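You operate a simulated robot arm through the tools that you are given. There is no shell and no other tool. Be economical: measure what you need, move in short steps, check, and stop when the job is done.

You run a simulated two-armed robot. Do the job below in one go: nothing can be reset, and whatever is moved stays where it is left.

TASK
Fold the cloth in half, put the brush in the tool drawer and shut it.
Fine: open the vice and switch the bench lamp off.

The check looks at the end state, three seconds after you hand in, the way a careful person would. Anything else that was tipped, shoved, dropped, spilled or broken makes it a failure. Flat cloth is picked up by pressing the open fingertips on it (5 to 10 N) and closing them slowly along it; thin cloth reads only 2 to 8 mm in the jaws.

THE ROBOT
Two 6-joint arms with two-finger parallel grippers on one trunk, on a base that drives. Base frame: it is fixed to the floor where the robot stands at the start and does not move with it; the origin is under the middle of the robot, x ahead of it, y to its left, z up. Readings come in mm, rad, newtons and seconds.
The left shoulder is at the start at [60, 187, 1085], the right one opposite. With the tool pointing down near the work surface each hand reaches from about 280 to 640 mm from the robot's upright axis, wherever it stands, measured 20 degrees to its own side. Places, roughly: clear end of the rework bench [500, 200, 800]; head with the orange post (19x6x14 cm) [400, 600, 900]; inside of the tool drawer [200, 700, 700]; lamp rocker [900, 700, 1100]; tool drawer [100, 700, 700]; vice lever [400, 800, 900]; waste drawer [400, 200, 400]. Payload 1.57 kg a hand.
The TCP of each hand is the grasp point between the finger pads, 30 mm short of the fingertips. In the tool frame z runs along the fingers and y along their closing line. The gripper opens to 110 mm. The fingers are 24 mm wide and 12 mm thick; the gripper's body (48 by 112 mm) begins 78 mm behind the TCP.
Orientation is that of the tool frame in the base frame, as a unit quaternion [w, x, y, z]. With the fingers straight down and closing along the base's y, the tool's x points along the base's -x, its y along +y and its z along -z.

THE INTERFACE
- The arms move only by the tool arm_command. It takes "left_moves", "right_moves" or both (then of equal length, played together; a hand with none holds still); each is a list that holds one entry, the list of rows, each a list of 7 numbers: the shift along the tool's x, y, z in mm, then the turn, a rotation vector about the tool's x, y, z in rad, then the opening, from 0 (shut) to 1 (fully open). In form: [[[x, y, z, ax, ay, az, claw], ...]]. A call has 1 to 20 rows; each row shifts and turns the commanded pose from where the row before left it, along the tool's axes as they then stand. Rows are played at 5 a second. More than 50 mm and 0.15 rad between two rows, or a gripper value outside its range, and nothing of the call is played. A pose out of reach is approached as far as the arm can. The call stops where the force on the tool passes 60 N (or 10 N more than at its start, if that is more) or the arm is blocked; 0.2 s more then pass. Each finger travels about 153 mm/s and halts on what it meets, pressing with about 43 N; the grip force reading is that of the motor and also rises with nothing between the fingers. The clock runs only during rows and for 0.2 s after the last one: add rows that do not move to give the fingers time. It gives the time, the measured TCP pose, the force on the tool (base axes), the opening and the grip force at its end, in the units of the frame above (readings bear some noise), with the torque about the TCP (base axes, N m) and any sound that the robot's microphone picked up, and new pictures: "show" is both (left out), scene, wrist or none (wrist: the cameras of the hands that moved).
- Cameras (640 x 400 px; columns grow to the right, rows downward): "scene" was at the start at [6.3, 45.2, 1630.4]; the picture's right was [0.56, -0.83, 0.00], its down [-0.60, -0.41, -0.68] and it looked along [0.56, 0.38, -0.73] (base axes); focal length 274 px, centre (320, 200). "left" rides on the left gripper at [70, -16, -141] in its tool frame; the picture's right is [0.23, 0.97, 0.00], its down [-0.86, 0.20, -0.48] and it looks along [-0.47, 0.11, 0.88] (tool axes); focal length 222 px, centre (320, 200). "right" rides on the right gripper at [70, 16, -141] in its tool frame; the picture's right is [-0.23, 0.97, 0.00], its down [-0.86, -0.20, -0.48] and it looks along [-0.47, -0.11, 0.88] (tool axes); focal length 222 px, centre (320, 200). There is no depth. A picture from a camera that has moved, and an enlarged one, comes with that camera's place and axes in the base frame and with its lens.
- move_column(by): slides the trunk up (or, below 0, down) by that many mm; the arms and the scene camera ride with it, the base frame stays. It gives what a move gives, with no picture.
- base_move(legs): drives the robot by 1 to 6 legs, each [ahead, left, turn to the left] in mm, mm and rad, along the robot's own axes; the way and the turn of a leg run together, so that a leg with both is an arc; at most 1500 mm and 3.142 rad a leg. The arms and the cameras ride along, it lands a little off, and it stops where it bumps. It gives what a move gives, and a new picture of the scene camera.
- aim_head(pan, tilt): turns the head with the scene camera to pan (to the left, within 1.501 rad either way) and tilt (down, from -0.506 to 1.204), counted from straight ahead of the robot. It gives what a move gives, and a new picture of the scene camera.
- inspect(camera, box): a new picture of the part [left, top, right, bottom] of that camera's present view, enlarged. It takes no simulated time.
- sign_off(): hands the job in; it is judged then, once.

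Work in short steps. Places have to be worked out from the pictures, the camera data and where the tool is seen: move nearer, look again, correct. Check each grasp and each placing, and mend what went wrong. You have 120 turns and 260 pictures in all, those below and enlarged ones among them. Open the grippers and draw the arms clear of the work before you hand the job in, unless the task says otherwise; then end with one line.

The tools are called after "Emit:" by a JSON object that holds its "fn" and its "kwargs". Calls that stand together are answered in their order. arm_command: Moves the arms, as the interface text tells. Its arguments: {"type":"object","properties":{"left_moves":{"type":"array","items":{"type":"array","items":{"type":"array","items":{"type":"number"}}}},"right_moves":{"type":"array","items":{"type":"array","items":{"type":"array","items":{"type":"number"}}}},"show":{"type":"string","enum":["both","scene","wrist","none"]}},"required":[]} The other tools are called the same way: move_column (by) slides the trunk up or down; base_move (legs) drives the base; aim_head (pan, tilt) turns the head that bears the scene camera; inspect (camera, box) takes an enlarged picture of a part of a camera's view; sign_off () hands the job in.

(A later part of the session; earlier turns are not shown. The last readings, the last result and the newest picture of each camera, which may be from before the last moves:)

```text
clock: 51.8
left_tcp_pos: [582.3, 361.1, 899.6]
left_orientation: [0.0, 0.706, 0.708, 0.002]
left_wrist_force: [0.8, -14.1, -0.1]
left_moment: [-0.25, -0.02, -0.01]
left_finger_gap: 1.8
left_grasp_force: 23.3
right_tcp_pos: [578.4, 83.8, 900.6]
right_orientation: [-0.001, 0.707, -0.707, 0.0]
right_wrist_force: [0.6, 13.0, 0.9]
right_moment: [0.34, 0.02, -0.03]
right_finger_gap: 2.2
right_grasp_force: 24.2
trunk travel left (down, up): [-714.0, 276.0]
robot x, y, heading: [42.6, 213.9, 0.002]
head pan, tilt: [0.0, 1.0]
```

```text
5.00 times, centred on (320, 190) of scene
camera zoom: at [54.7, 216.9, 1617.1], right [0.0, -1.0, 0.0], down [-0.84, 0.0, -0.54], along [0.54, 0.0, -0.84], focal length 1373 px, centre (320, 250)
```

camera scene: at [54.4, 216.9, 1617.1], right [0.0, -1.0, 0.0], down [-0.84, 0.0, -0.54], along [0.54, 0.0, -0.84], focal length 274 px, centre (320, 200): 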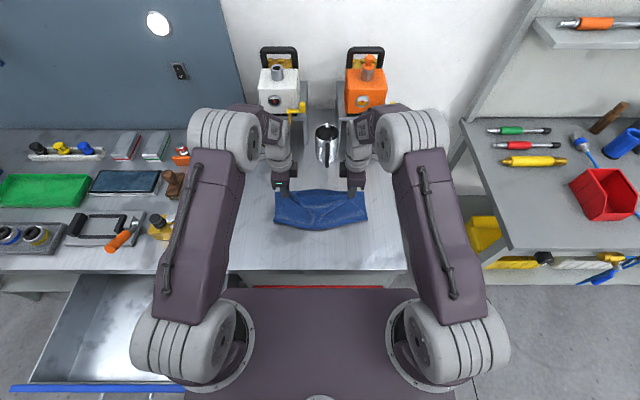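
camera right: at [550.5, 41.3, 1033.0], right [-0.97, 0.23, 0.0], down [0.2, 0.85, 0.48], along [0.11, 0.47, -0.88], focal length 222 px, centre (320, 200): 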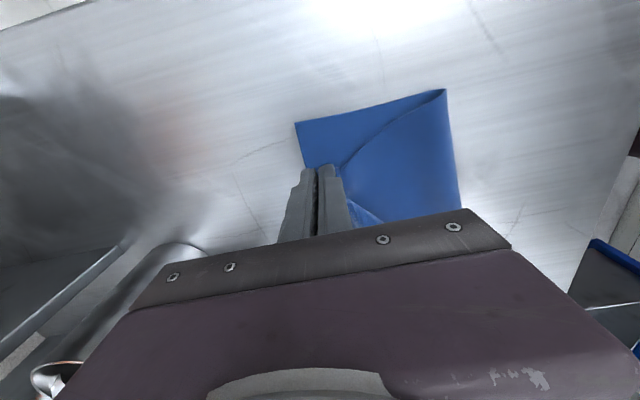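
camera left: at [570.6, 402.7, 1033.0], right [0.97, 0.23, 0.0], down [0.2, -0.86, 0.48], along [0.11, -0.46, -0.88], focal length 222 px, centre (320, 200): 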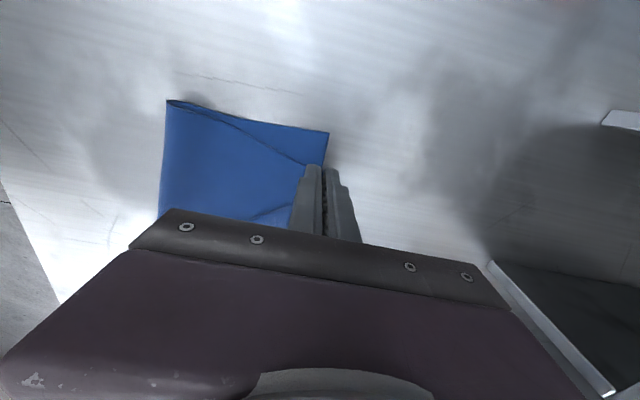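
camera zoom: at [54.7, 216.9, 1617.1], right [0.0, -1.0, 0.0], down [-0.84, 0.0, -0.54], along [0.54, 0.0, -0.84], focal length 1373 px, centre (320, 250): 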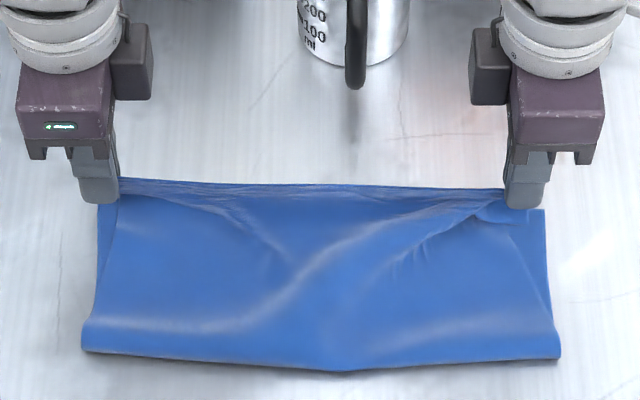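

The edge is stretched straight at about 14 N. I'll ease slightly, lower it onto the lower edge and release.

Emit:
{"fn": "arm_command", "kwargs": {"left_moves": [[[-3, -3, 4, 0, 0, 0, 0], [-1, -2, 5, 0, 0, 0, 0], [0, 0, 3, 0, 0, 0, 0], [0, 0, 0, 0, 0, 0, 0], [0, 0, 0, 0, 0, 0, 0.05], [0, 0, 0, 0, 0, 0, 0.1], [0, 0, 0, 0, 0, 0, 0.2], [0, 0, -4, 0, 0, 0, 0.25], [0, 0, -15, 0, 0, 0, 0.25], [0, 0, -40, 0, 0, 0, 0.25], [40, 0, 0, 0, 0, 0, 0.25], [40, 0, 0, 0, 0, 0, 0.25]]], "right_moves": [[[1, 0, 4, 0, 0, 0, 0], [1, 0, 5, 0, 0, 0, 0], [0, 0, 3, 0, 0, 0, 0], [0, 0, 0, 0, 0, 0, 0], [0, 0, 0, 0, 0, 0, 0.05], [0, 0, 0, 0, 0, 0, 0.1], [0, 0, 0, 0, 0, 0, 0.2], [0, 0, -4, 0, 0, 0, 0.25], [0, 0, -15, 0, 0, 0, 0.25], [0, 0, -40, 0, 0, 0, 0.25], [40, 0, 0, 0, 0, 0, 0.25], [40, 0, 0, 0, 0, 0, 0.25]]], "show": "wrist"}}

Emit:
{"fn": "inspect", "kwargs": {"camera": "scene", "box": [256, 150, 384, 230]}}

```text
clock: 54.4
left_tcp_pos: [576.4, 438.2, 947.7]
left_orientation: [0.0, 0.707, 0.708, 0.001]
left_wrist_force: [0.3, -1.0, 0.1]
left_moment: [0.02, -0.02, -0.01]
left_finger_gap: 27.5
left_grasp_force: 0.0
right_tcp_pos: [577.3, 1.8, 947.5]
right_orientation: [0.0, -0.706, 0.708, 0.001]
right_wrist_force: [0.2, 0.6, -0.2]
right_moment: [0.03, 0.03, -0.01]
right_finger_gap: 27.5
right_grasp_force: 0.1
trunk travel left (down, up): [-714.0, 276.0]
robot x, y, heading: [42.5, 214.3, -0.003]
head pan, tilt: [0.0, 1.0]
camera right: at [561.1, -69.4, 1088.4], right [-0.97, 0.23, 0.0], down [0.2, 0.85, 0.48], along [0.11, 0.47, -0.88], focal length 222 px, centre (320, 200)
camera left: at [559.5, 507.6, 1089.1], right [0.97, 0.23, 0.0], down [0.2, -0.86, 0.48], along [0.11, -0.46, -0.88], focal length 222 px, centre (320, 200)
```

right: 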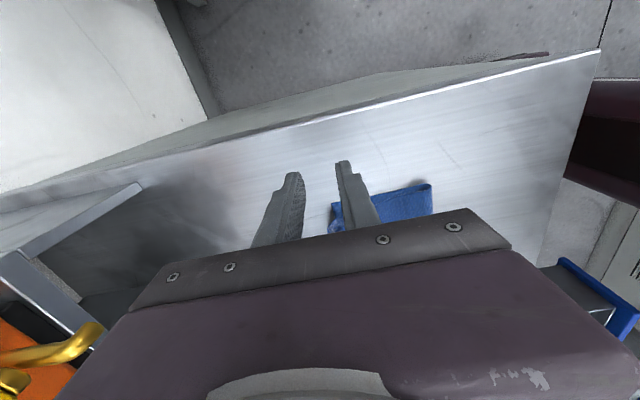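
left: 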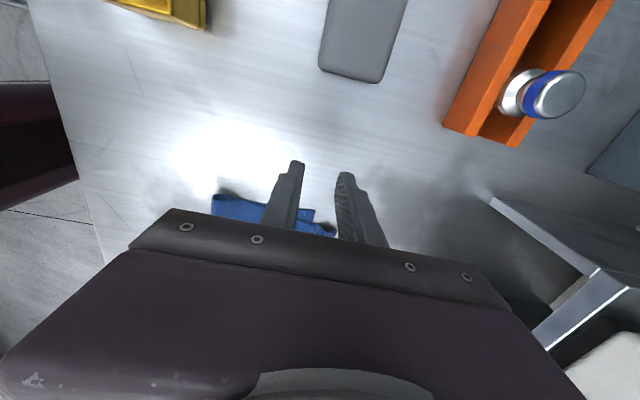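

```text
5.00 times, centred on (320, 190) of scene
camera zoom: at [55.0, 216.9, 1617.1], right [0.0, -1.0, 0.0], down [-0.84, 0.0, -0.54], along [0.54, 0.0, -0.84], focal length 1373 px, centre (320, 250)
```

zoom: 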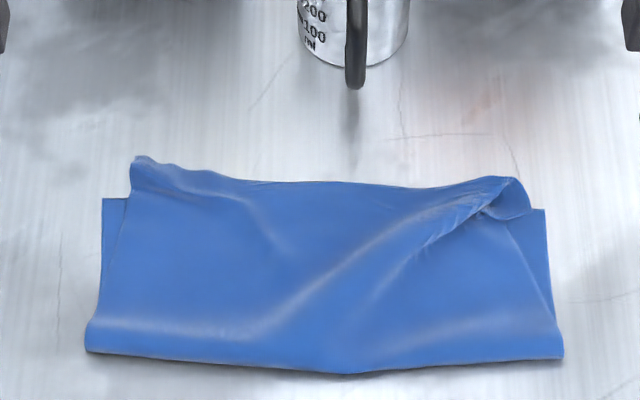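

The release overshot: the top edge is at x≈605–615 against 577 for the lower edge, with a hump. I'll re-grip both top corners to re-lay it taut, with less slack, and slide the fingers off sideways.

Emit:
{"fn": "arm_command", "kwargs": {"left_moves": [[[-35, 10, 5, 0, 0, 0, 0.4], [-35, 10, 5, 0, 0, 0, 0.4], [-33, 10, 5, 0, 0, 0, 0.4], [0, 0, 20, 0, 0, 0, 0.4], [0, 0, 25, 0, 0, 0, 0.4], [0, 0, 0, 0, 0, 0, 0.3], [0, 0, 0, 0, 0, 0, 0.2], [0, 0, 0, 0, 0, 0, 0.1], [0, 0, 0, 0, 0, 0, 0], [0, 0, 0, 0, 0, 0, 0], [0, 0, 0, 0, 0, 0, 0]]], "right_moves": [[[-31, -8, 5, 0, 0, 0, 0.4], [-31, -8, 5, 0, 0, 0, 0.4], [-31, -7, 5, 0, 0, 0, 0.4], [0, 0, 20, 0, 0, 0, 0.4], [0, 0, 25, 0, 0, 0, 0.4], [0, 0, 0, 0, 0, 0, 0.3], [0, 0, 0, 0, 0, 0, 0.2], [0, 0, 0, 0, 0, 0, 0.1], [0, 0, 0, 0, 0, 0, 0], [0, 0, 0, 0, 0, 0, 0], [0, 0, 0, 0, 0, 0, 0]]], "show": "wrist"}}

Emit:
{"fn": "inspect", "kwargs": {"camera": "scene", "box": [256, 150, 384, 230]}}

```text
clock: 56.8
left_tcp_pos: [605.3, 335.0, 887.6]
left_orientation: [0.0, 0.707, 0.708, 0.001]
left_wrist_force: [-0.4, -0.2, 1.4]
left_moment: [-0.01, 0.0, 0.03]
left_finger_gap: 2.3
left_grasp_force: 24.0
right_tcp_pos: [600.3, 93.7, 887.8]
right_orientation: [0.0, -0.706, 0.708, 0.0]
right_wrist_force: [-0.8, -1.0, 0.3]
right_moment: [-0.02, -0.03, 0.01]
right_finger_gap: 1.3
right_grasp_force: 23.6
trunk travel left (down, up): [-714.0, 276.0]
robot x, y, heading: [45.4, 215.0, 0.005]
head pan, tilt: [0.0, 1.0]
camera right: at [584.0, 23.2, 1028.4], right [-0.97, 0.23, 0.0], down [0.2, 0.85, 0.48], along [0.11, 0.47, -0.88], focal length 222 px, centre (320, 200)
camera left: at [588.9, 404.8, 1029.3], right [0.97, 0.23, 0.0], down [0.2, -0.86, 0.48], along [0.11, -0.46, -0.88], focal length 222 px, centre (320, 200)
```

right: 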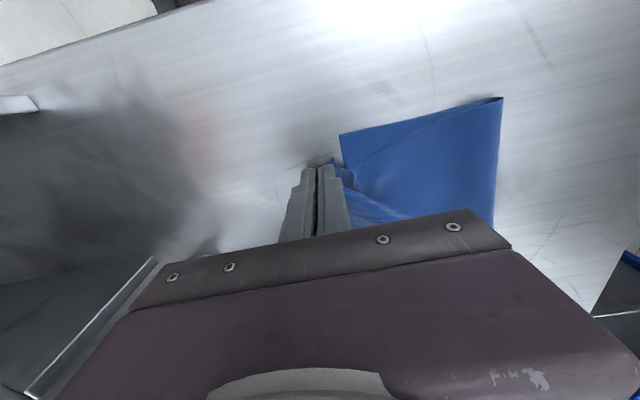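
left: 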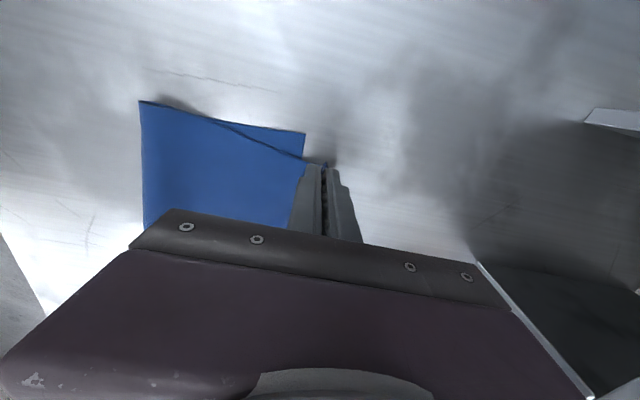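

```text
5.00 times, centred on (320, 190) of scene
camera zoom: at [54.5, 216.8, 1617.1], right [0.0, -1.0, 0.0], down [-0.84, 0.0, -0.54], along [0.54, 0.0, -0.84], focal length 1373 px, centre (320, 250)
```

zoom: 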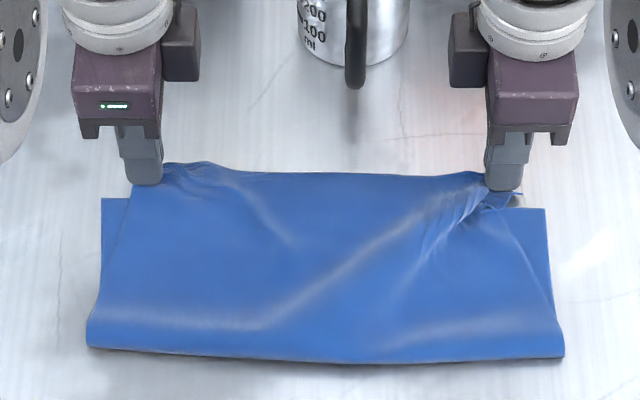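

Good grips. I'll lift, spread to straighten the edge, and swing it back until the sheet stands upright above the mid-line (x≈430).

Emit:
{"fn": "arm_command", "kwargs": {"left_moves": [[[4, 0, -20, 0, 0, 0, 0], [6, 0, -20, 0, 0, 0, 0], [6, -25, -32, 0, 0, 0, 0], [2, -30, -25, 0, 0, 0, 0], [0, -40, -20, 0, 0, 0, 0], [0, -40, -15, 0, 0, 0, 0], [0, -35, -5, 0, 0, 0, 0], [0, -10, 0, 0, 0, 0, 0], [0, 0, 0, 0, 0, 0, 0]]], "right_moves": [[[4, 0, -20, 0, 0, 0, 0], [6, 0, -20, 0, 0, 0, 0], [6, 20, -32, 0, 0, 0, 0], [2, 30, -25, 0, 0, 0, 0], [0, 40, -20, 0, 0, 0, 0], [0, 40, -15, 0, 0, 0, 0], [0, 35, -5, 0, 0, 0, 0], [0, 10, 0, 0, 0, 0, 0], [0, 0, 0, 0, 0, 0, 0]]], "show": "wrist"}}

Emit:
{"fn": "inspect", "kwargs": {"camera": "scene", "box": [240, 130, 400, 230]}}

```text
clock: 58.8
left_tcp_pos: [425.8, 351.5, 1023.8]
left_orientation: [0.0, 0.706, 0.708, 0.001]
left_wrist_force: [-0.4, -16.9, 0.4]
left_moment: [-0.58, 0.0, 0.01]
left_finger_gap: 2.8
left_grasp_force: 23.8
right_tcp_pos: [427.1, 75.0, 1022.8]
right_orientation: [0.0, -0.707, 0.708, 0.0]
right_wrist_force: [-0.3, 17.3, -0.3]
right_moment: [0.52, 0.0, 0.01]
right_finger_gap: 1.7
right_grasp_force: 23.6
trunk travel left (down, up): [-714.0, 276.0]
robot x, y, heading: [40.2, 216.0, -0.002]
head pan, tilt: [0.0, 1.0]
camera right: at [409.1, 4.4, 1164.5], right [-0.97, 0.23, 0.0], down [0.2, 0.85, 0.48], along [0.11, 0.47, -0.88], focal length 222 px, centre (320, 200)
camera left: at [409.0, 421.5, 1165.1], right [0.97, 0.23, 0.0], down [0.2, -0.86, 0.48], along [0.11, -0.46, -0.88], focal length 222 px, centre (320, 200)
```

right: 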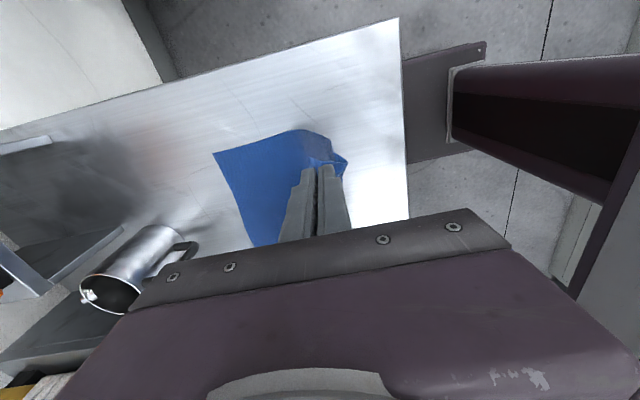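
left: 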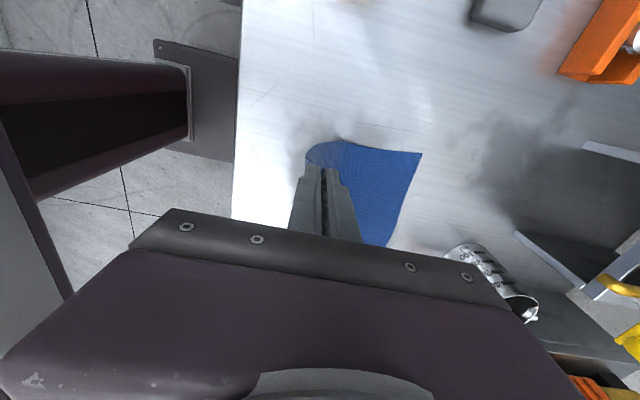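

```text
4.00 times, centred on (320, 180) of scene
camera zoom: at [55.0, 216.9, 1617.1], right [0.0, -1.0, 0.0], down [-0.84, 0.0, -0.54], along [0.54, 0.0, -0.84], focal length 1098 px, centre (320, 280)
```

zoom: 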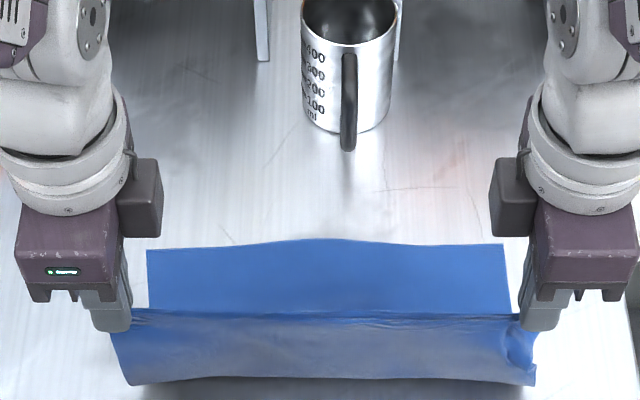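

The edge is straight now. The far edge is at x≈575, but the sheet's foot is around 450, so I'll lean further back to roll the crease toward 427.

Emit:
{"fn": "arm_command", "kwargs": {"left_moves": [[[0, -20, -2, 0, 0, 0, 0], [0, -20, 4, 0, 0, 0, 0], [0, -15, 8, 0, 0, 0, 0], [0, -10, 8, 0, 0, 0, 0], [0, 0, 0, 0, 0, 0, 0], [0, 0, 0, 0, 0, 0, 0]]], "right_moves": [[[0, 20, -2, 0, 0, 0, 0], [0, 20, 4, 0, 0, 0, 0], [0, 15, 8, 0, 0, 0, 0], [0, 10, 8, 0, 0, 0, 0], [0, 0, 0, 0, 0, 0, 0], [0, 0, 0, 0, 0, 0, 0]]], "show": "wrist"}}

Emit:
{"fn": "inspect", "kwargs": {"camera": "scene", "box": [240, 130, 400, 230]}}

```text
clock: 60.2
left_tcp_pos: [361.3, 352.2, 1005.8]
left_orientation: [0.0, 0.706, 0.708, 0.002]
left_wrist_force: [0.2, -15.7, -0.1]
left_moment: [-0.47, 0.01, -0.04]
left_finger_gap: 2.3
left_grasp_force: 23.3
right_tcp_pos: [360.3, 76.3, 1004.9]
right_orientation: [0.0, -0.707, 0.707, 0.0]
right_wrist_force: [0.0, 14.8, 0.4]
right_moment: [0.48, 0.0, -0.04]
right_finger_gap: 1.5
right_grasp_force: 23.6
trunk travel left (down, up): [-714.0, 276.0]
robot x, y, heading: [42.7, 213.8, 0.0]
head pan, tilt: [0.0, 1.0]
camera right: at [344.4, 5.4, 1146.4], right [-0.97, 0.23, 0.0], down [0.2, 0.85, 0.48], along [0.11, 0.47, -0.88], focal length 222 px, centre (320, 200)
camera left: at [344.3, 421.4, 1146.9], right [0.97, 0.23, 0.0], down [0.2, -0.86, 0.48], along [0.11, -0.46, -0.88], focal length 222 px, centre (320, 200)
```

right: 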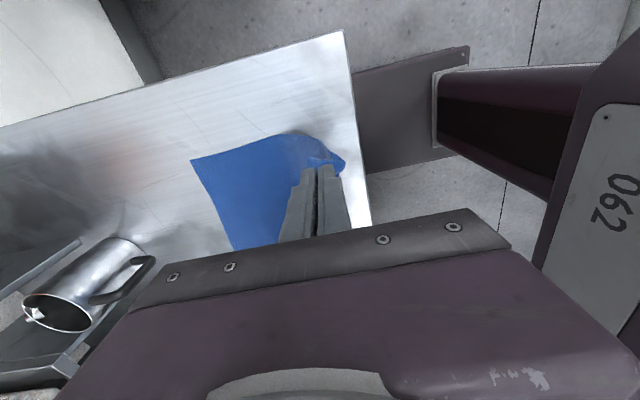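
left: 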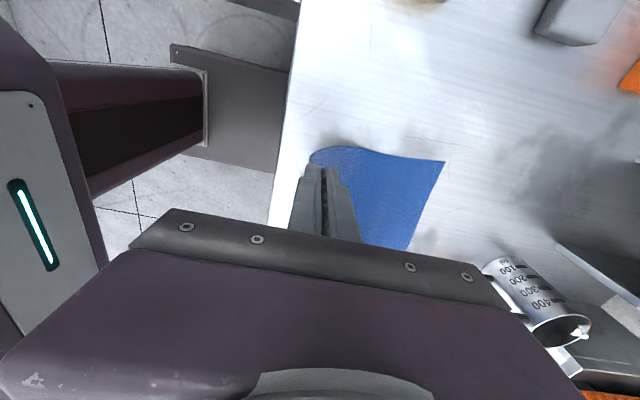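

```text
4.00 times, centred on (320, 180) of scene
camera zoom: at [54.8, 216.9, 1617.1], right [0.0, -1.0, 0.0], down [-0.84, 0.0, -0.54], along [0.54, 0.0, -0.84], focal length 1098 px, centre (320, 280)
```

zoom: 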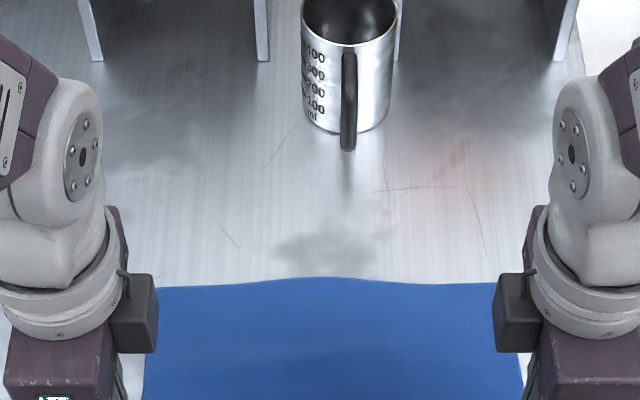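

The whole cloth slid back, so the far edge is now at about 535 and the mid-line about 387. I'll swing forward around that with a little slack and stop low to check.

Emit:
{"fn": "arm_command", "kwargs": {"left_moves": [[[0, 26, -8, 0, 0, 0, 0], [0, 22, 3, 0, 0, 0, 0], [0, 21, 5, 0, 0, 0, 0], [0, 18, 8, 0, 0, 0, 0], [0, 17, 10, 0, 0, 0, 0], [0, 13, 12, 0, 0, 0, 0], [0, 12, 12, 0, 0, 0, 0], [0, 10, 15, 0, 0, 0, 0], [0, 10, 15, 0, 0, 0, 0], [0, 6, 12, 0, 0, 0, 0], [0, 6, 13, 0, 0, 0, 0], [0, 0, 0, 0, 0, 0, 0]]], "right_moves": [[[0, -26, -8, 0, 0, 0, 0], [0, -22, 3, 0, 0, 0, 0], [0, -21, 5, 0, 0, 0, 0], [0, -18, 8, 0, 0, 0, 0], [0, -17, 10, 0, 0, 0, 0], [0, -13, 12, 0, 0, 0, 0], [0, -12, 12, 0, 0, 0, 0], [0, -10, 15, 0, 0, 0, 0], [0, -10, 15, 0, 0, 0, 0], [0, -6, 12, 0, 0, 0, 0], [0, -6, 13, 0, 0, 0, 0], [0, 0, 0, 0, 0, 0, 0]]], "show": "wrist"}}

Emit:
{"fn": "inspect", "kwargs": {"camera": "scene", "box": [240, 150, 400, 250]}}

```text
clock: 62.8
left_tcp_pos: [521.5, 351.1, 909.8]
left_orientation: [0.0, 0.707, 0.708, 0.002]
left_wrist_force: [-0.7, -17.3, -0.7]
left_moment: [-0.5, 0.0, 0.01]
left_finger_gap: 2.4
left_grasp_force: 23.7
right_tcp_pos: [523.3, 75.9, 909.0]
right_orientation: [0.0, -0.706, 0.708, -0.001]
right_wrist_force: [1.1, 16.7, -0.6]
right_moment: [0.52, -0.03, 0.0]
right_finger_gap: 1.8
right_grasp_force: 23.5
trunk travel left (down, up): [-714.0, 276.0]
robot x, y, heading: [43.8, 216.6, -0.001]
head pan, tilt: [0.0, 1.0]
camera right: at [504.9, 5.4, 1049.9], right [-0.97, 0.23, 0.0], down [0.2, 0.85, 0.48], along [0.11, 0.47, -0.88], focal length 222 px, centre (320, 200)
camera left: at [504.9, 421.9, 1051.0], right [0.97, 0.23, 0.0], down [0.2, -0.86, 0.48], along [0.11, -0.46, -0.88], focal length 222 px, centre (320, 200)
```

right: 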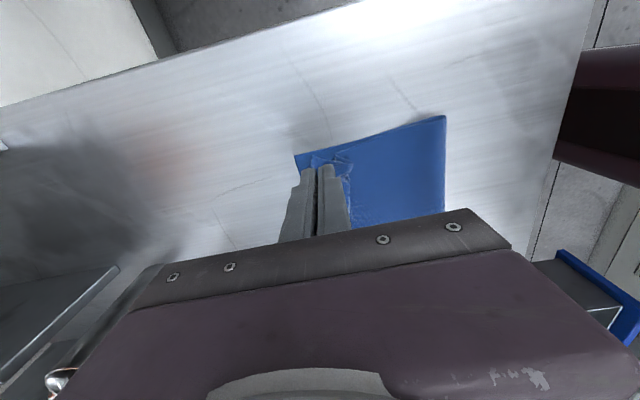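
left: 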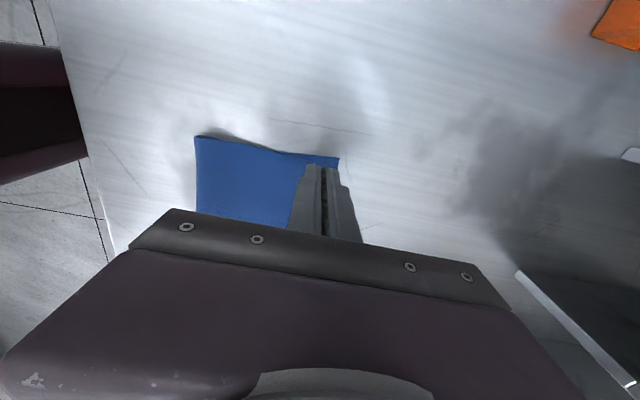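

```text
4.00 times, centred on (320, 200) of scene
camera zoom: at [54.2, 216.9, 1617.1], right [0.0, -1.0, 0.0], down [-0.84, 0.0, -0.54], along [0.54, 0.0, -0.84], focal length 1098 px, centre (320, 200)
```

zoom: 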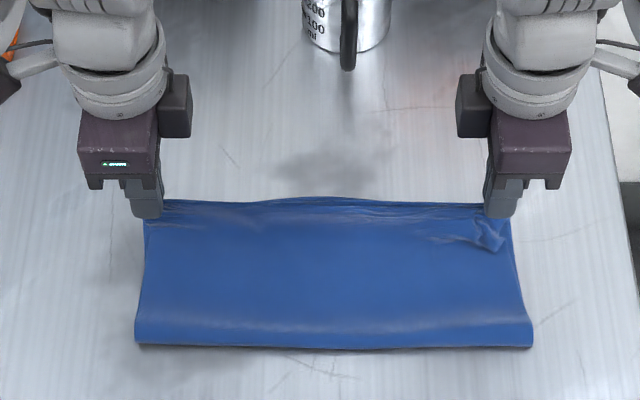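

This is a neat fold: the top edge nearly meets the lower edge at x≈536. I'll lower and advance 12 mm, ease the tension, open only slightly, and slide the fingers off sideways.

Emit:
{"fn": "arm_command", "kwargs": {"left_moves": [[[-1, 6, 8, 0, 0, 0, 0], [-2, 6, 8, 0, 0, 0, 0], [0, 1, 5, 0, 0, 0, 0], [0, 0, 0, 0, 0, 0, 0], [0, 0, 0, 0, 0, 0, 0.04], [0, 0, 0, 0, 0, 0, 0.06], [0, 0, 0, 0, 0, 0, 0.07], [8, 0, 0, 0, 0, 0, 0.07], [15, 0, 0, 0, 0, 0, 0.07], [20, 0, 0, 0, 0, 0, 0.07], [20, 0, -5, 0, 0, 0, 0.07], [20, 0, -40, 0, 0, 0, 0.07]]], "right_moves": [[[-1, -6, 8, 0, 0, 0, 0], [-2, -6, 8, 0, 0, 0, 0], [0, -2, 5, 0, 0, 0, 0], [0, 0, 0, 0, 0, 0, 0], [0, 0, 0, 0, 0, 0, 0.04], [0, 0, 0, 0, 0, 0, 0.06], [0, 0, 0, 0, 0, 0, 0.07], [8, 0, 0, 0, 0, 0, 0.07], [15, 0, 0, 0, 0, 0, 0.07], [20, 0, 0, 0, 0, 0, 0.07], [20, 0, -5, 0, 0, 0, 0.07], [20, 0, -40, 0, 0, 0, 0.07]]], "show": "wrist"}}

Emit:
{"fn": "inspect", "kwargs": {"camera": "scene", "box": [240, 150, 400, 250]}}

```text
clock: 65.4
left_tcp_pos: [533.2, 433.1, 933.4]
left_orientation: [0.002, 0.706, 0.708, 0.002]
left_wrist_force: [-0.8, 0.0, 0.5]
left_moment: [-0.01, -0.03, -0.01]
left_finger_gap: 7.7
left_grasp_force: 0.0
right_tcp_pos: [534.7, -3.5, 933.8]
right_orientation: [0.001, -0.707, 0.707, -0.001]
right_wrist_force: [0.1, -0.4, -0.8]
right_moment: [0.0, -0.02, 0.01]
right_finger_gap: 7.6
right_grasp_force: 0.1
trunk travel left (down, up): [-714.0, 276.0]
robot x, y, heading: [45.8, 214.1, 0.0]
head pan, tilt: [0.0, 1.0]
camera right: at [516.6, -74.3, 1074.9], right [-0.97, 0.23, 0.0], down [0.2, 0.85, 0.48], along [0.11, 0.47, -0.88], focal length 222 px, centre (320, 200)
camera left: at [516.4, 502.3, 1075.8], right [0.97, 0.23, 0.0], down [0.2, -0.86, 0.48], along [0.11, -0.46, -0.88], focal length 222 px, centre (320, 200)
```

right: 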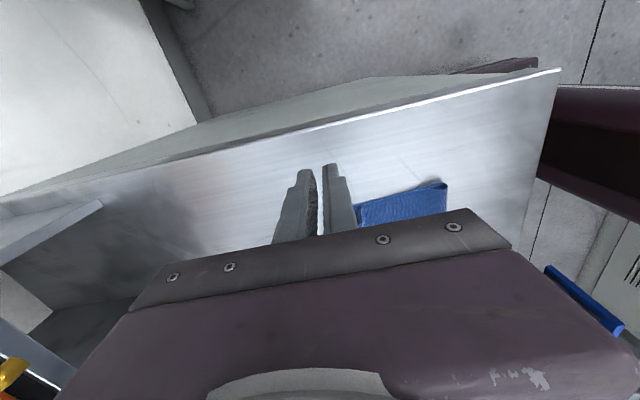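
left: 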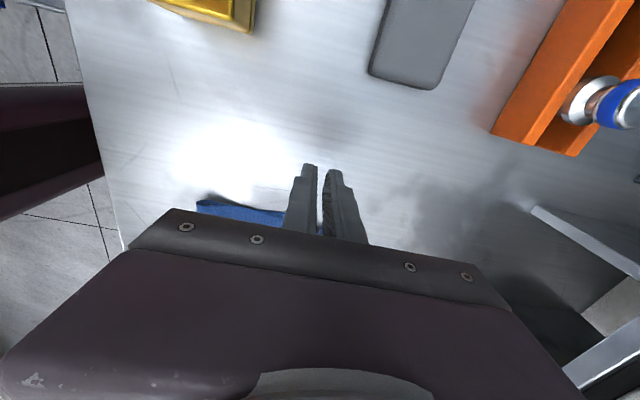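

```text
4.00 times, centred on (320, 200) of scene
camera zoom: at [51.4, 216.9, 1617.0], right [0.0, -1.0, 0.0], down [-0.84, 0.0, -0.54], along [0.54, 0.0, -0.84], focal length 1098 px, centre (320, 200)
```

zoom: 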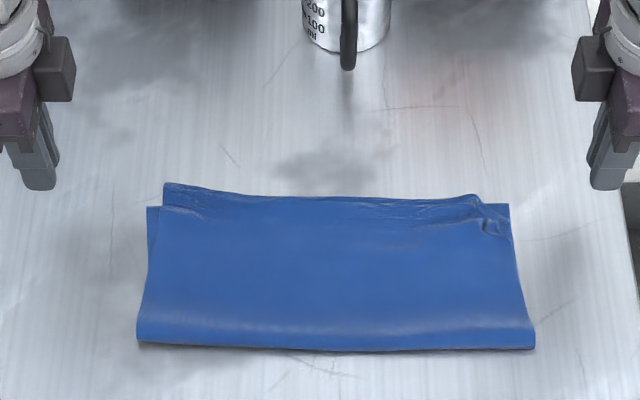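

It's a good fold. Only the left top corner overshoots, by about 20 mm ahead and 12 mm inward, so I'll re-pinch and shift just that corner.

Emit:
{"fn": "arm_command", "kwargs": {"left_moves": [[[-32, 5, -10, 0, 0, 0, 0.3], [-32, 5, 0, 0, 0, 0, 0.3], [-31, 5, 15, 0, 0, 0, 0.3], [0, 0, 20, 0, 0, 0, 0.3], [0, 0, 19, 0, 0, 0, 0.3], [0, 0, 0, 0, 0, 0, 0.2], [0, 0, 0, 0, 0, 0, 0.1], [0, 0, 0, 0, 0, 0, 0], [0, 0, 0, 0, 0, 0, 0], [0, 0, 0, 0, 0, 0, 0]]], "show": "wrist"}}

Emit:
{"fn": "inspect", "kwargs": {"camera": "scene", "box": [240, 150, 400, 250]}}

```text
clock: 67.6
left_tcp_pos: [550.8, 338.6, 888.9]
left_orientation: [0.0, 0.706, 0.708, 0.001]
left_wrist_force: [0.3, 0.8, 0.1]
left_moment: [-0.01, 0.0, 0.01]
left_finger_gap: 2.0
left_grasp_force: 23.9
right_tcp_pos: [535.6, -3.6, 932.8]
right_orientation: [-0.001, -0.707, 0.707, 0.0]
right_wrist_force: [-1.1, 0.2, 0.1]
right_moment: [0.0, -0.03, -0.01]
right_finger_gap: 7.9
right_grasp_force: 0.1
trunk travel left (down, up): [-714.0, 276.0]
robot x, y, heading: [45.1, 216.6, 0.0]
head pan, tilt: [0.0, 1.0]
camera left: at [533.9, 407.7, 1030.1], right [0.97, 0.23, 0.0], down [0.2, -0.86, 0.48], along [0.11, -0.46, -0.88], focal length 222 px, centre (320, 200)
```

left: 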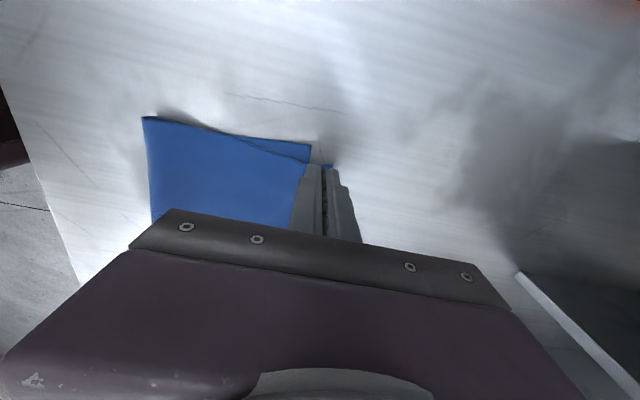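

```text
4.00 times, centred on (320, 200) of scene
camera zoom: at [54.8, 216.9, 1617.1], right [0.0, -1.0, 0.0], down [-0.84, 0.0, -0.54], along [0.54, 0.0, -0.84], focal length 1098 px, centre (320, 200)
```

zoom: 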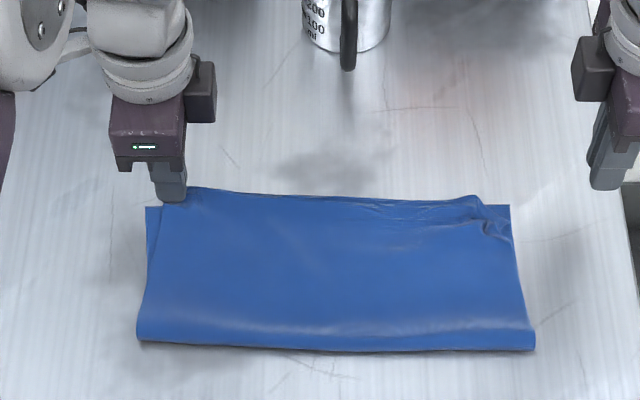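

Gripped. I'll lift 5 mm, move the corner back 20 mm and outward 13 mm, set it down, open slightly, slide off and rise.

Emit:
{"fn": "arm_command", "kwargs": {"left_moves": [[[0, 0, -5, 0, 0, 0, 0], [6, -8, 0, 0, 0, 0, 0], [5, -8, 0, 0, 0, 0, 0], [3, -5, 0, 0, 0, 0, 0], [0, 0, 5, 0, 0, 0, 0], [0, 0, 0, 0, 0, 0, 0.03], [0, 0, 0, 0, 0, 0, 0.06], [0, 0, 0, 0, 0, 0, 0.06], [8, 0, 0, 0, 0, 0, 0.06], [15, 0, 0, 0, 0, 0, 0.06], [20, 0, 0, 0, 0, 0, 0.06], [20, 0, -20, 0, 0, 0, 0.06], [20, 0, -40, 0, 0, 0, 0.06], [20, 0, -40, 0, 0, 0, 0.06]]], "right_moves": [[[0, 0, 0, 0, 0, 0, 0.06], [0, 0, 0, 0, 0, 0, 0.06], [0, 0, 0, 0, 0, 0, 0.06], [0, 0, 0, 0, 0, 0, 0.06], [0, 0, 0, 0, 0, 0, 0.06], [0, 0, 0, 0, 0, 0, 0.06], [0, 0, 0, 0, 0, 0, 0.06], [0, 0, 0, 0, 0, 0, 0.06], [0, 0, 0, 0, 0, 0, 0.06], [0, 0, 0, 0, 0, 0, 0.06], [0, 0, -40, 0, 0, 0, 0.06], [0, 0, -40, 0, 0, 0, 0.06], [0, 40, -20, 0, 0, 0, 0.06], [0, 40, -20, 0, 0, 0, 0.06]]], "show": "none"}}

Emit:
{"fn": "inspect", "kwargs": {"camera": "scene", "box": [240, 150, 400, 250]}}

```text
clock: 70.6
left_tcp_pos: [525.9, 455.3, 991.5]
left_orientation: [0.001, 0.706, 0.709, 0.003]
left_wrist_force: [0.1, 0.6, 1.0]
left_moment: [-0.04, -0.04, 0.0]
left_finger_gap: 6.6
left_grasp_force: 0.1
right_tcp_pos: [452.4, -3.5, 1055.0]
right_orientation: [0.002, -0.706, 0.708, -0.001]
right_wrist_force: [-0.3, 0.3, -0.1]
right_moment: [-0.02, -0.04, -0.01]
right_finger_gap: 6.6
right_grasp_force: 0.1
trunk travel left (down, up): [-714.0, 276.0]
robot x, y, heading: [45.1, 217.9, 0.001]
head pan, tilt: [0.0, 1.0]
```

```text
4.00 times, centred on (320, 200) of scene
camera zoom: at [50.7, 217.7, 1617.0], right [0.0, -1.0, 0.0], down [-0.84, 0.0, -0.54], along [0.54, 0.0, -0.84], focal length 1098 px, centre (320, 200)
```

zoom: 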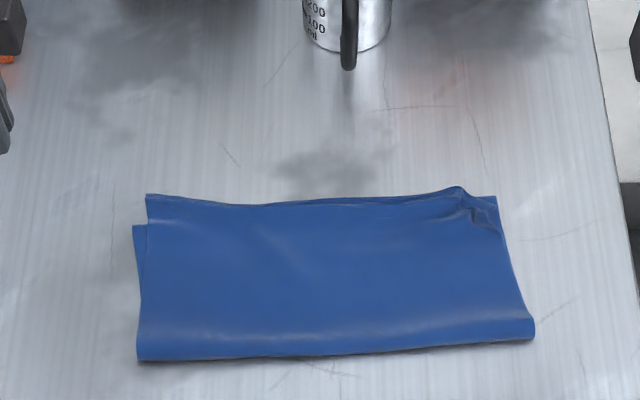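

The fold is acceptable. I'll raise the left hand well clear and move the base left, with a slight right turn, so the left shoulder can reach the brush.

Emit:
{"fn": "arm_command", "kwargs": {"left_moves": [[[0, -20, -45, 0, 0, 0, 0.3], [0, -20, -45, 0, 0, 0, 0.3], [0, -20, -45, 0, 0, 0, 0.3]]], "show": "none"}}

Emit:
{"fn": "base_move", "kwargs": {"legs": [[0, 65, 0], [0, 0, -0.12]]}}

Emit:
{"fn": "aim_head", "kwargs": {"pan": 0.5, "tilt": 0.9}}

```text
clock: 71.4
left_tcp_pos: [467.2, 453.2, 1125.5]
left_orientation: [0.0, 0.706, 0.708, 0.001]
left_wrist_force: [-0.2, -0.2, -0.6]
left_moment: [0.01, 0.02, -0.01]
left_finger_gap: 32.9
left_grasp_force: 0.1
right_tcp_pos: [455.6, -4.7, 1054.4]
right_orientation: [0.0, -0.706, 0.708, 0.0]
right_wrist_force: [-0.2, -0.2, 0.0]
right_moment: [-0.04, 0.0, 0.04]
right_finger_gap: 6.6
right_grasp_force: 0.0
trunk travel left (down, up): [-714.0, 276.0]
robot x, y, heading: [43.8, 218.8, -0.005]
head pan, tilt: [0.0, 1.0]
```

```text
clock: 72.9
left_tcp_pos: [492.7, 466.3, 1123.6]
left_orientation: [0.001, 0.747, 0.664, 0.001]
left_wrist_force: [0.0, -0.1, 0.2]
left_moment: [0.03, -0.05, 0.01]
left_finger_gap: 32.7
left_grasp_force: 0.1
right_tcp_pos: [426.3, 11.8, 1053.3]
right_orientation: [0.0, -0.663, 0.749, 0.0]
right_wrist_force: [-0.8, 0.2, 0.5]
right_moment: [0.04, -0.01, 0.03]
right_finger_gap: 6.4
right_grasp_force: 0.0
trunk travel left (down, up): [-714.0, 276.0]
robot x, y, heading: [42.5, 282.2, -0.119]
head pan, tilt: [0.0, 1.0]
camera scene: at [54.7, 280.2, 1617.1], right [-0.12, -0.99, 0.0], down [-0.84, 0.1, -0.54], along [0.54, -0.06, -0.84], focal length 274 px, centre (320, 200)
```

scene: 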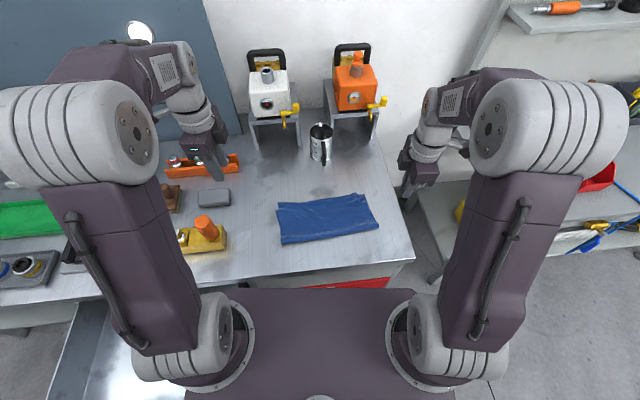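

```text
clock: 73.9
left_tcp_pos: [494.3, 467.4, 1124.5]
left_orientation: [0.0, 0.748, 0.664, 0.001]
left_wrist_force: [-0.6, -0.7, 0.1]
left_moment: [-0.01, 0.01, -0.02]
left_finger_gap: 32.9
left_grasp_force: 0.1
right_tcp_pos: [426.4, 12.9, 1053.4]
right_orientation: [0.0, -0.663, 0.748, 0.001]
right_wrist_force: [0.3, -0.4, -0.4]
right_moment: [0.02, 0.03, 0.02]
right_finger_gap: 6.4
right_grasp_force: 0.2
trunk travel left (down, up): [-714.0, 276.0]
robot x, y, heading: [46.0, 281.8, -0.119]
head pan, tilt: [0.499, 0.901]
camera scene: at [55.5, 316.8, 1624.3], right [0.37, -0.93, 0.0], down [-0.73, -0.29, -0.62], along [0.58, 0.23, -0.78], focal length 274 px, centre (320, 200)
```

scene: 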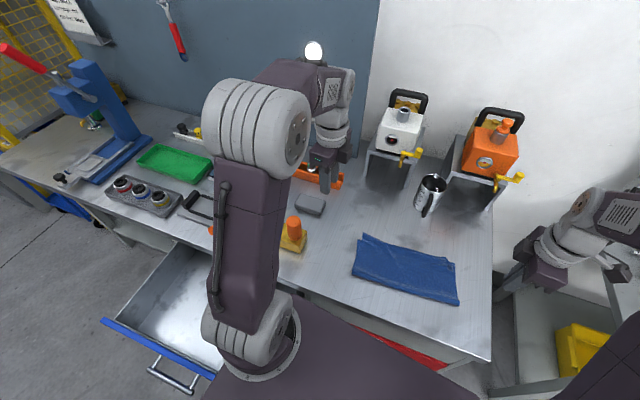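

I'll turn the left hand back to the standard orientation and move toward the brush to look down at it.

Emit:
{"fn": "arm_command", "kwargs": {"left_moves": [[[0, 0, 0, 0, 0, -0.15, 0.5], [0, 0, 0, 0, 0, -0.15, 0.5], [0, 0, 0, 0, 0, -0.15, 0.5], [0, 0, 0, 0, 0, -0.15, 0.5], [0, 0, 0, 0, 0, -0.15, 0.5], [0, 0, 0, 0, 0, -0.15, 0.5], [0, 0, 0, 0, 0, -0.15, 0.5], [0, 0, 0, 0, 0, -0.15, 0.5], [0, 0, 0, 0, 0, -0.15, 0.5], [0, 0, 0, 0, 0, -0.15, 0.5], [0, 0, 0, 0, 0, -0.15, 0.5], [0, 0, 0, 0, 0, -0.04, 0.5], [-5, 45, 0, 0, 0, 0, 0.5], [-5, 45, 0, 0, 0, 0, 0.5], [-5, 45, 0, 0, 0, 0, 0.5], [-5, 45, 0, 0, 0, 0, 0.5]]], "show": "wrist"}}

```text
clock: 77.3
left_tcp_pos: [513.4, 650.7, 1123.2]
left_orientation: [0.001, 0.0, 1.0, 0.0]
left_wrist_force: [0.2, -0.3, -0.3]
left_moment: [-0.03, 0.01, -0.02]
left_finger_gap: 55.2
left_grasp_force: 0.1
right_tcp_pos: [426.8, 15.9, 1053.9]
right_orientation: [-0.001, -0.663, 0.748, -0.001]
right_wrist_force: [0.0, 0.3, 0.2]
right_moment: [-0.01, 0.01, 0.01]
right_finger_gap: 6.5
right_grasp_force: 0.1
trunk travel left (down, up): [-714.0, 276.0]
robot x, y, heading: [45.1, 283.6, -0.117]
head pan, tilt: [0.499, 0.901]
camera left: at [443.6, 634.3, 1264.6], right [-0.23, 0.97, 0.0], down [0.85, 0.2, 0.48], along [0.47, 0.11, -0.88], focal length 222 px, centre (320, 200)
```

left: 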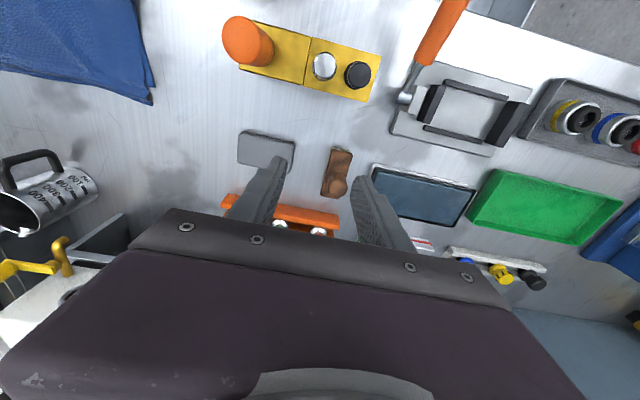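

Emit:
{"fn": "inspect", "kwargs": {"camera": "left", "box": [280, 120, 400, 220]}}

Emit:
{"fn": "inspect", "kwargs": {"camera": "left", "box": [380, 0, 580, 160]}}

```text
4.00 times, centred on (340, 170) of left
camera zoom: at [443.6, 634.3, 1264.6], right [-0.23, 0.97, 0.0], down [0.85, 0.2, 0.48], along [0.47, 0.11, -0.88], focal length 888 px, centre (240, 320)
```

zoom: 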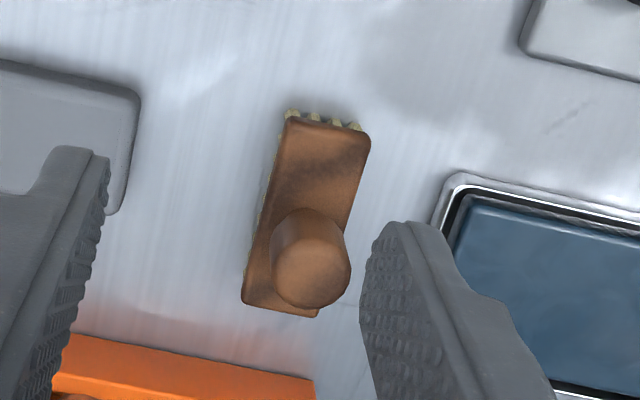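

```text
2.50 times, centred on (480, 80) of left
camera zoom: at [443.6, 634.3, 1264.6], right [-0.23, 0.97, 0.0], down [0.85, 0.2, 0.48], along [0.47, 0.11, -0.88], focal length 555 px, centre (-80, 500)
```

zoom: 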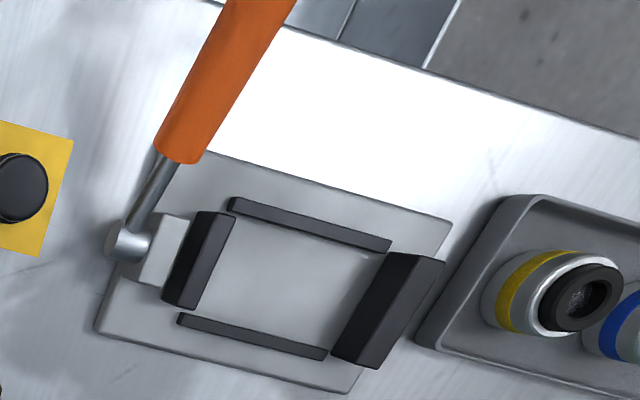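

The brush stands bristles-down: block x 544–638, centre about (591, 698), about 35 mm wide, knob up. I'll go above it and check before descending.

Emit:
{"fn": "arm_command", "kwargs": {"left_moves": [[[-26, 16, 20, 0, 0, 0, 0.6], [-26, 16, 25, 0, 0, 0, 0.6], [-26, 15, 30, 0, 0, 0, 0.6], [0, 0, 45, 0, 0, 0, 0.6], [0, 0, 43, 0, 0, 0, 0.6], [0, 0, 0, 0, 0, 0, 0.6]]], "show": "wrist"}}

```text
clock: 78.7
left_tcp_pos: [591.4, 695.0, 961.8]
left_orientation: [0.001, -0.001, 1.0, 0.001]
left_wrist_force: [0.1, -0.1, 0.0]
left_moment: [-0.01, 0.0, -0.01]
left_finger_gap: 65.8
left_grasp_force: 0.1
right_tcp_pos: [426.8, 12.9, 1053.6]
right_orientation: [0.0, -0.664, 0.748, 0.0]
right_wrist_force: [0.1, -0.1, 0.9]
right_moment: [0.01, -0.02, 0.02]
right_finger_gap: 6.5
right_grasp_force: 0.1
trunk travel left (down, up): [-714.0, 276.0]
robot x, y, heading: [41.5, 279.8, -0.116]
head pan, tilt: [0.499, 0.901]
camera left: at [521.7, 678.3, 1101.9], right [-0.23, 0.97, 0.0], down [0.85, 0.2, 0.48], along [0.47, 0.11, -0.88], focal length 222 px, centre (320, 200)
```

left: 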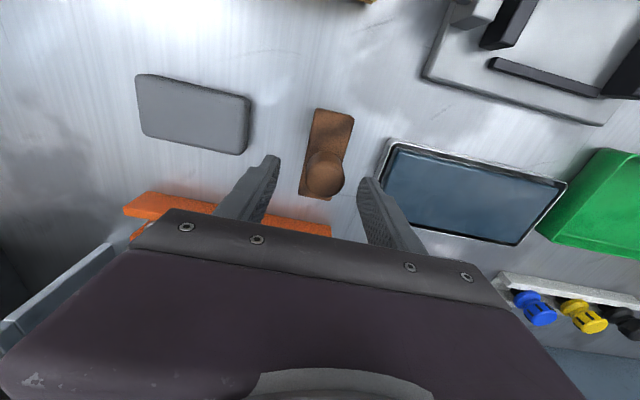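

The knob is at about (593, 700). I'll shift +4 mm in y, descend straddling the block, and close.

Emit:
{"fn": "arm_command", "kwargs": {"left_moves": [[[-2, 4, 25, 0, 0, 0, 0.6], [0, 0, 25, 0, 0, 0, 0.6], [0, 0, 15, 0, 0, 0, 0.6], [0, 0, 0, 0, 0, 0, 0.4], [0, 0, 0, 0, 0, 0, 0.3], [0, 0, 0, 0, 0, 0, 0.2], [0, 0, 0, 0, 0, 0, 0.1], [0, 0, 0, 0, 0, 0, 0.1]]], "show": "wrist"}}

```text
clock: 80.5
left_tcp_pos: [593.9, 697.4, 896.1]
left_orientation: [0.001, -0.001, 1.0, 0.0]
left_wrist_force: [-0.1, 0.1, -0.3]
left_moment: [-0.02, 0.0, 0.01]
left_finger_gap: 38.8
left_grasp_force: 42.9
right_tcp_pos: [425.9, 13.6, 1053.0]
right_orientation: [-0.001, -0.663, 0.748, 0.0]
right_wrist_force: [0.5, -0.6, -0.7]
right_moment: [0.0, -0.01, -0.01]
right_finger_gap: 6.4
right_grasp_force: 0.1
trunk travel left (down, up): [-714.0, 276.0]
robot x, y, heading: [44.1, 280.4, -0.115]
head pan, tilt: [0.499, 0.901]
camera left: at [524.2, 682.0, 1037.7], right [-0.23, 0.97, 0.0], down [0.85, 0.2, 0.48], along [0.47, 0.11, -0.88], focal length 222 px, centre (320, 200)
```

left: 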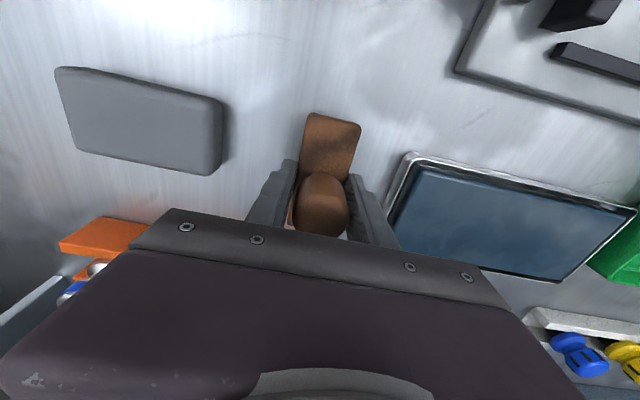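

The brush is held firmly (39 mm, 43 N). I'll lift it high over the bench fittings and bring it back over the drawer.

Emit:
{"fn": "arm_command", "kwargs": {"left_moves": [[[0, 0, -46, 0, 0, 0, 0.1], [0, 0, -46, 0, 0, 0, 0.1], [0, 0, -46, 0, 0, 0, 0.1], [0, 0, -46, 0, 0, 0, 0.1], [0, 0, -46, 0, 0, 0, 0.1], [46, 2, 0, 0, 0, 0, 0.1], [46, 2, 0, 0, 0, 0, 0.1], [46, 2, 0, 0, 0, 0, 0.1], [46, 2, 0, 0, 0, 0, 0.1], [46, 2, 0, 0, 0, 0, 0.1], [46, 2, 0, 0, 0, 0, 0.1], [46, 2, 0, 0, 0, 0, 0.1], [46, 2, 0, 0, 0, 0, 0.1], [46, 2, 0, 0, 0, 0, 0.1]]]}}

```text
clock: 83.5
left_tcp_pos: [164.9, 708.4, 1121.6]
left_orientation: [0.002, 0.0, 1.0, 0.001]
left_wrist_force: [-1.0, 0.5, 0.2]
left_moment: [0.01, -0.05, 0.01]
left_finger_gap: 39.1
left_grasp_force: 43.3
left hand out of reach, approached as far as the arm can: row 5
right_tcp_pos: [425.8, 13.9, 1053.7]
right_orientation: [0.001, -0.663, 0.749, -0.001]
right_wrist_force: [0.9, 0.4, 0.7]
right_moment: [0.0, 0.02, 0.06]
right_finger_gap: 6.8
right_grasp_force: 0.0
trunk travel left (down, up): [-714.0, 276.0]
robot x, y, heading: [43.0, 282.0, -0.115]
head pan, tilt: [0.499, 0.901]
camera scene: at [53.8, 317.1, 1624.3], right [0.37, -0.93, 0.0], down [-0.73, -0.29, -0.62], along [0.58, 0.23, -0.78], focal length 274 px, centre (320, 200)
camera left: at [96.3, 692.7, 1262.2], right [-0.23, 0.97, 0.0], down [0.85, 0.2, 0.48], along [0.47, 0.11, -0.88], focal length 222 px, centre (320, 200)
```

scene: 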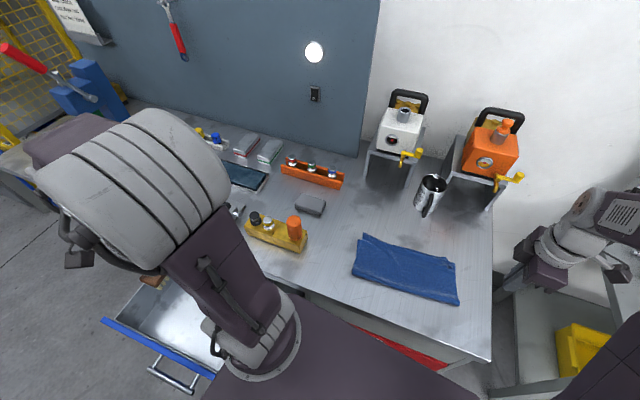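
left: 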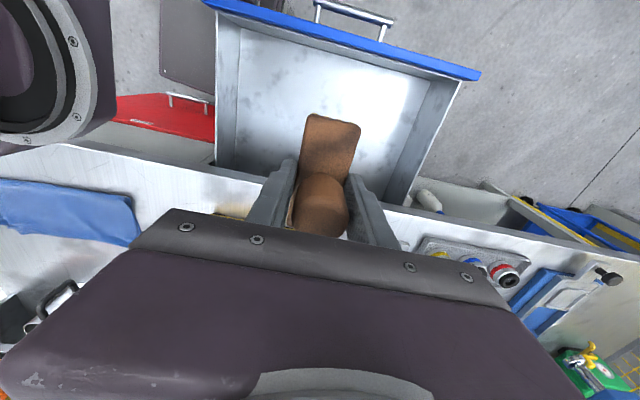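

The drawer interior spans about x 40–300 and y 510–950. The brush is above its middle, so I'll lower it in stages.

Emit:
{"fn": "arm_command", "kwargs": {"left_moves": [[[0, 0, 45, 0, 0, 0, 0.1], [0, 0, 45, 0, 0, 0, 0.1], [0, 0, 45, 0, 0, 0, 0.1], [0, 0, 45, 0, 0, 0, 0.1], [0, 0, 45, 0, 0, 0, 0.1], [0, 0, 45, 0, 0, 0, 0.1], [0, 0, 45, 0, 0, 0, 0.1]]]}}

```text
clock: 85.1
left_tcp_pos: [170.0, 710.4, 805.0]
left_orientation: [0.0, -0.001, 1.0, 0.0]
left_wrist_force: [0.9, 0.2, -1.5]
left_moment: [-0.07, -0.03, 0.02]
left_finger_gap: 39.2
left_grasp_force: 43.3
right_tcp_pos: [426.5, 14.6, 1053.3]
right_orientation: [0.0, -0.663, 0.748, 0.0]
right_wrist_force: [0.1, 0.0, -0.4]
right_moment: [-0.01, 0.05, 0.02]
right_finger_gap: 6.6
right_grasp_force: 0.0
trunk travel left (down, up): [-714.0, 276.0]
robot x, y, heading: [41.0, 281.4, -0.114]
head pan, tilt: [0.499, 0.901]
camera scene: at [55.8, 319.1, 1624.3], right [0.37, -0.93, 0.0], down [-0.73, -0.29, -0.62], along [0.58, 0.23, -0.78], focal length 274 px, centre (320, 200)
camera left: at [100.0, 693.4, 945.5], right [-0.23, 0.97, 0.0], down [0.85, 0.2, 0.48], along [0.47, 0.11, -0.88], focal length 222 px, centre (320, 200)
```

scene: 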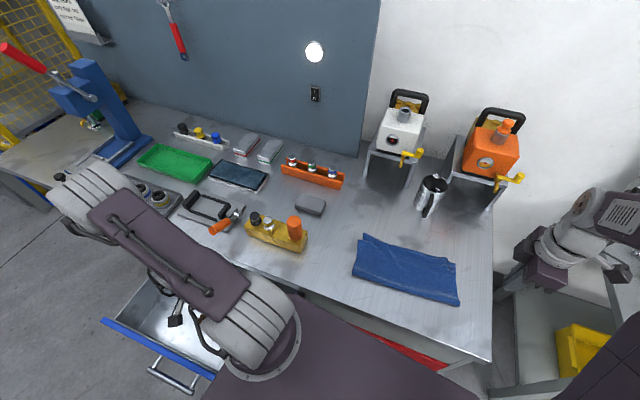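
left: 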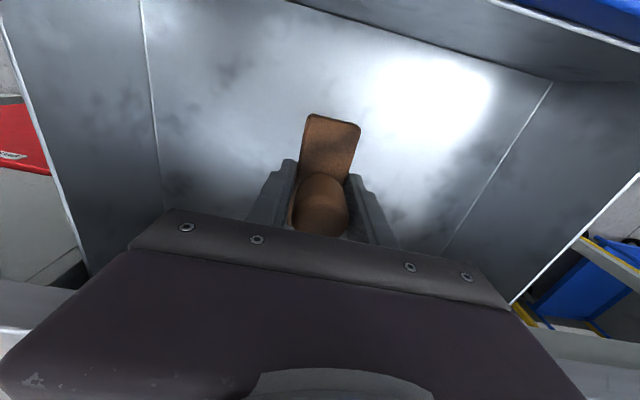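

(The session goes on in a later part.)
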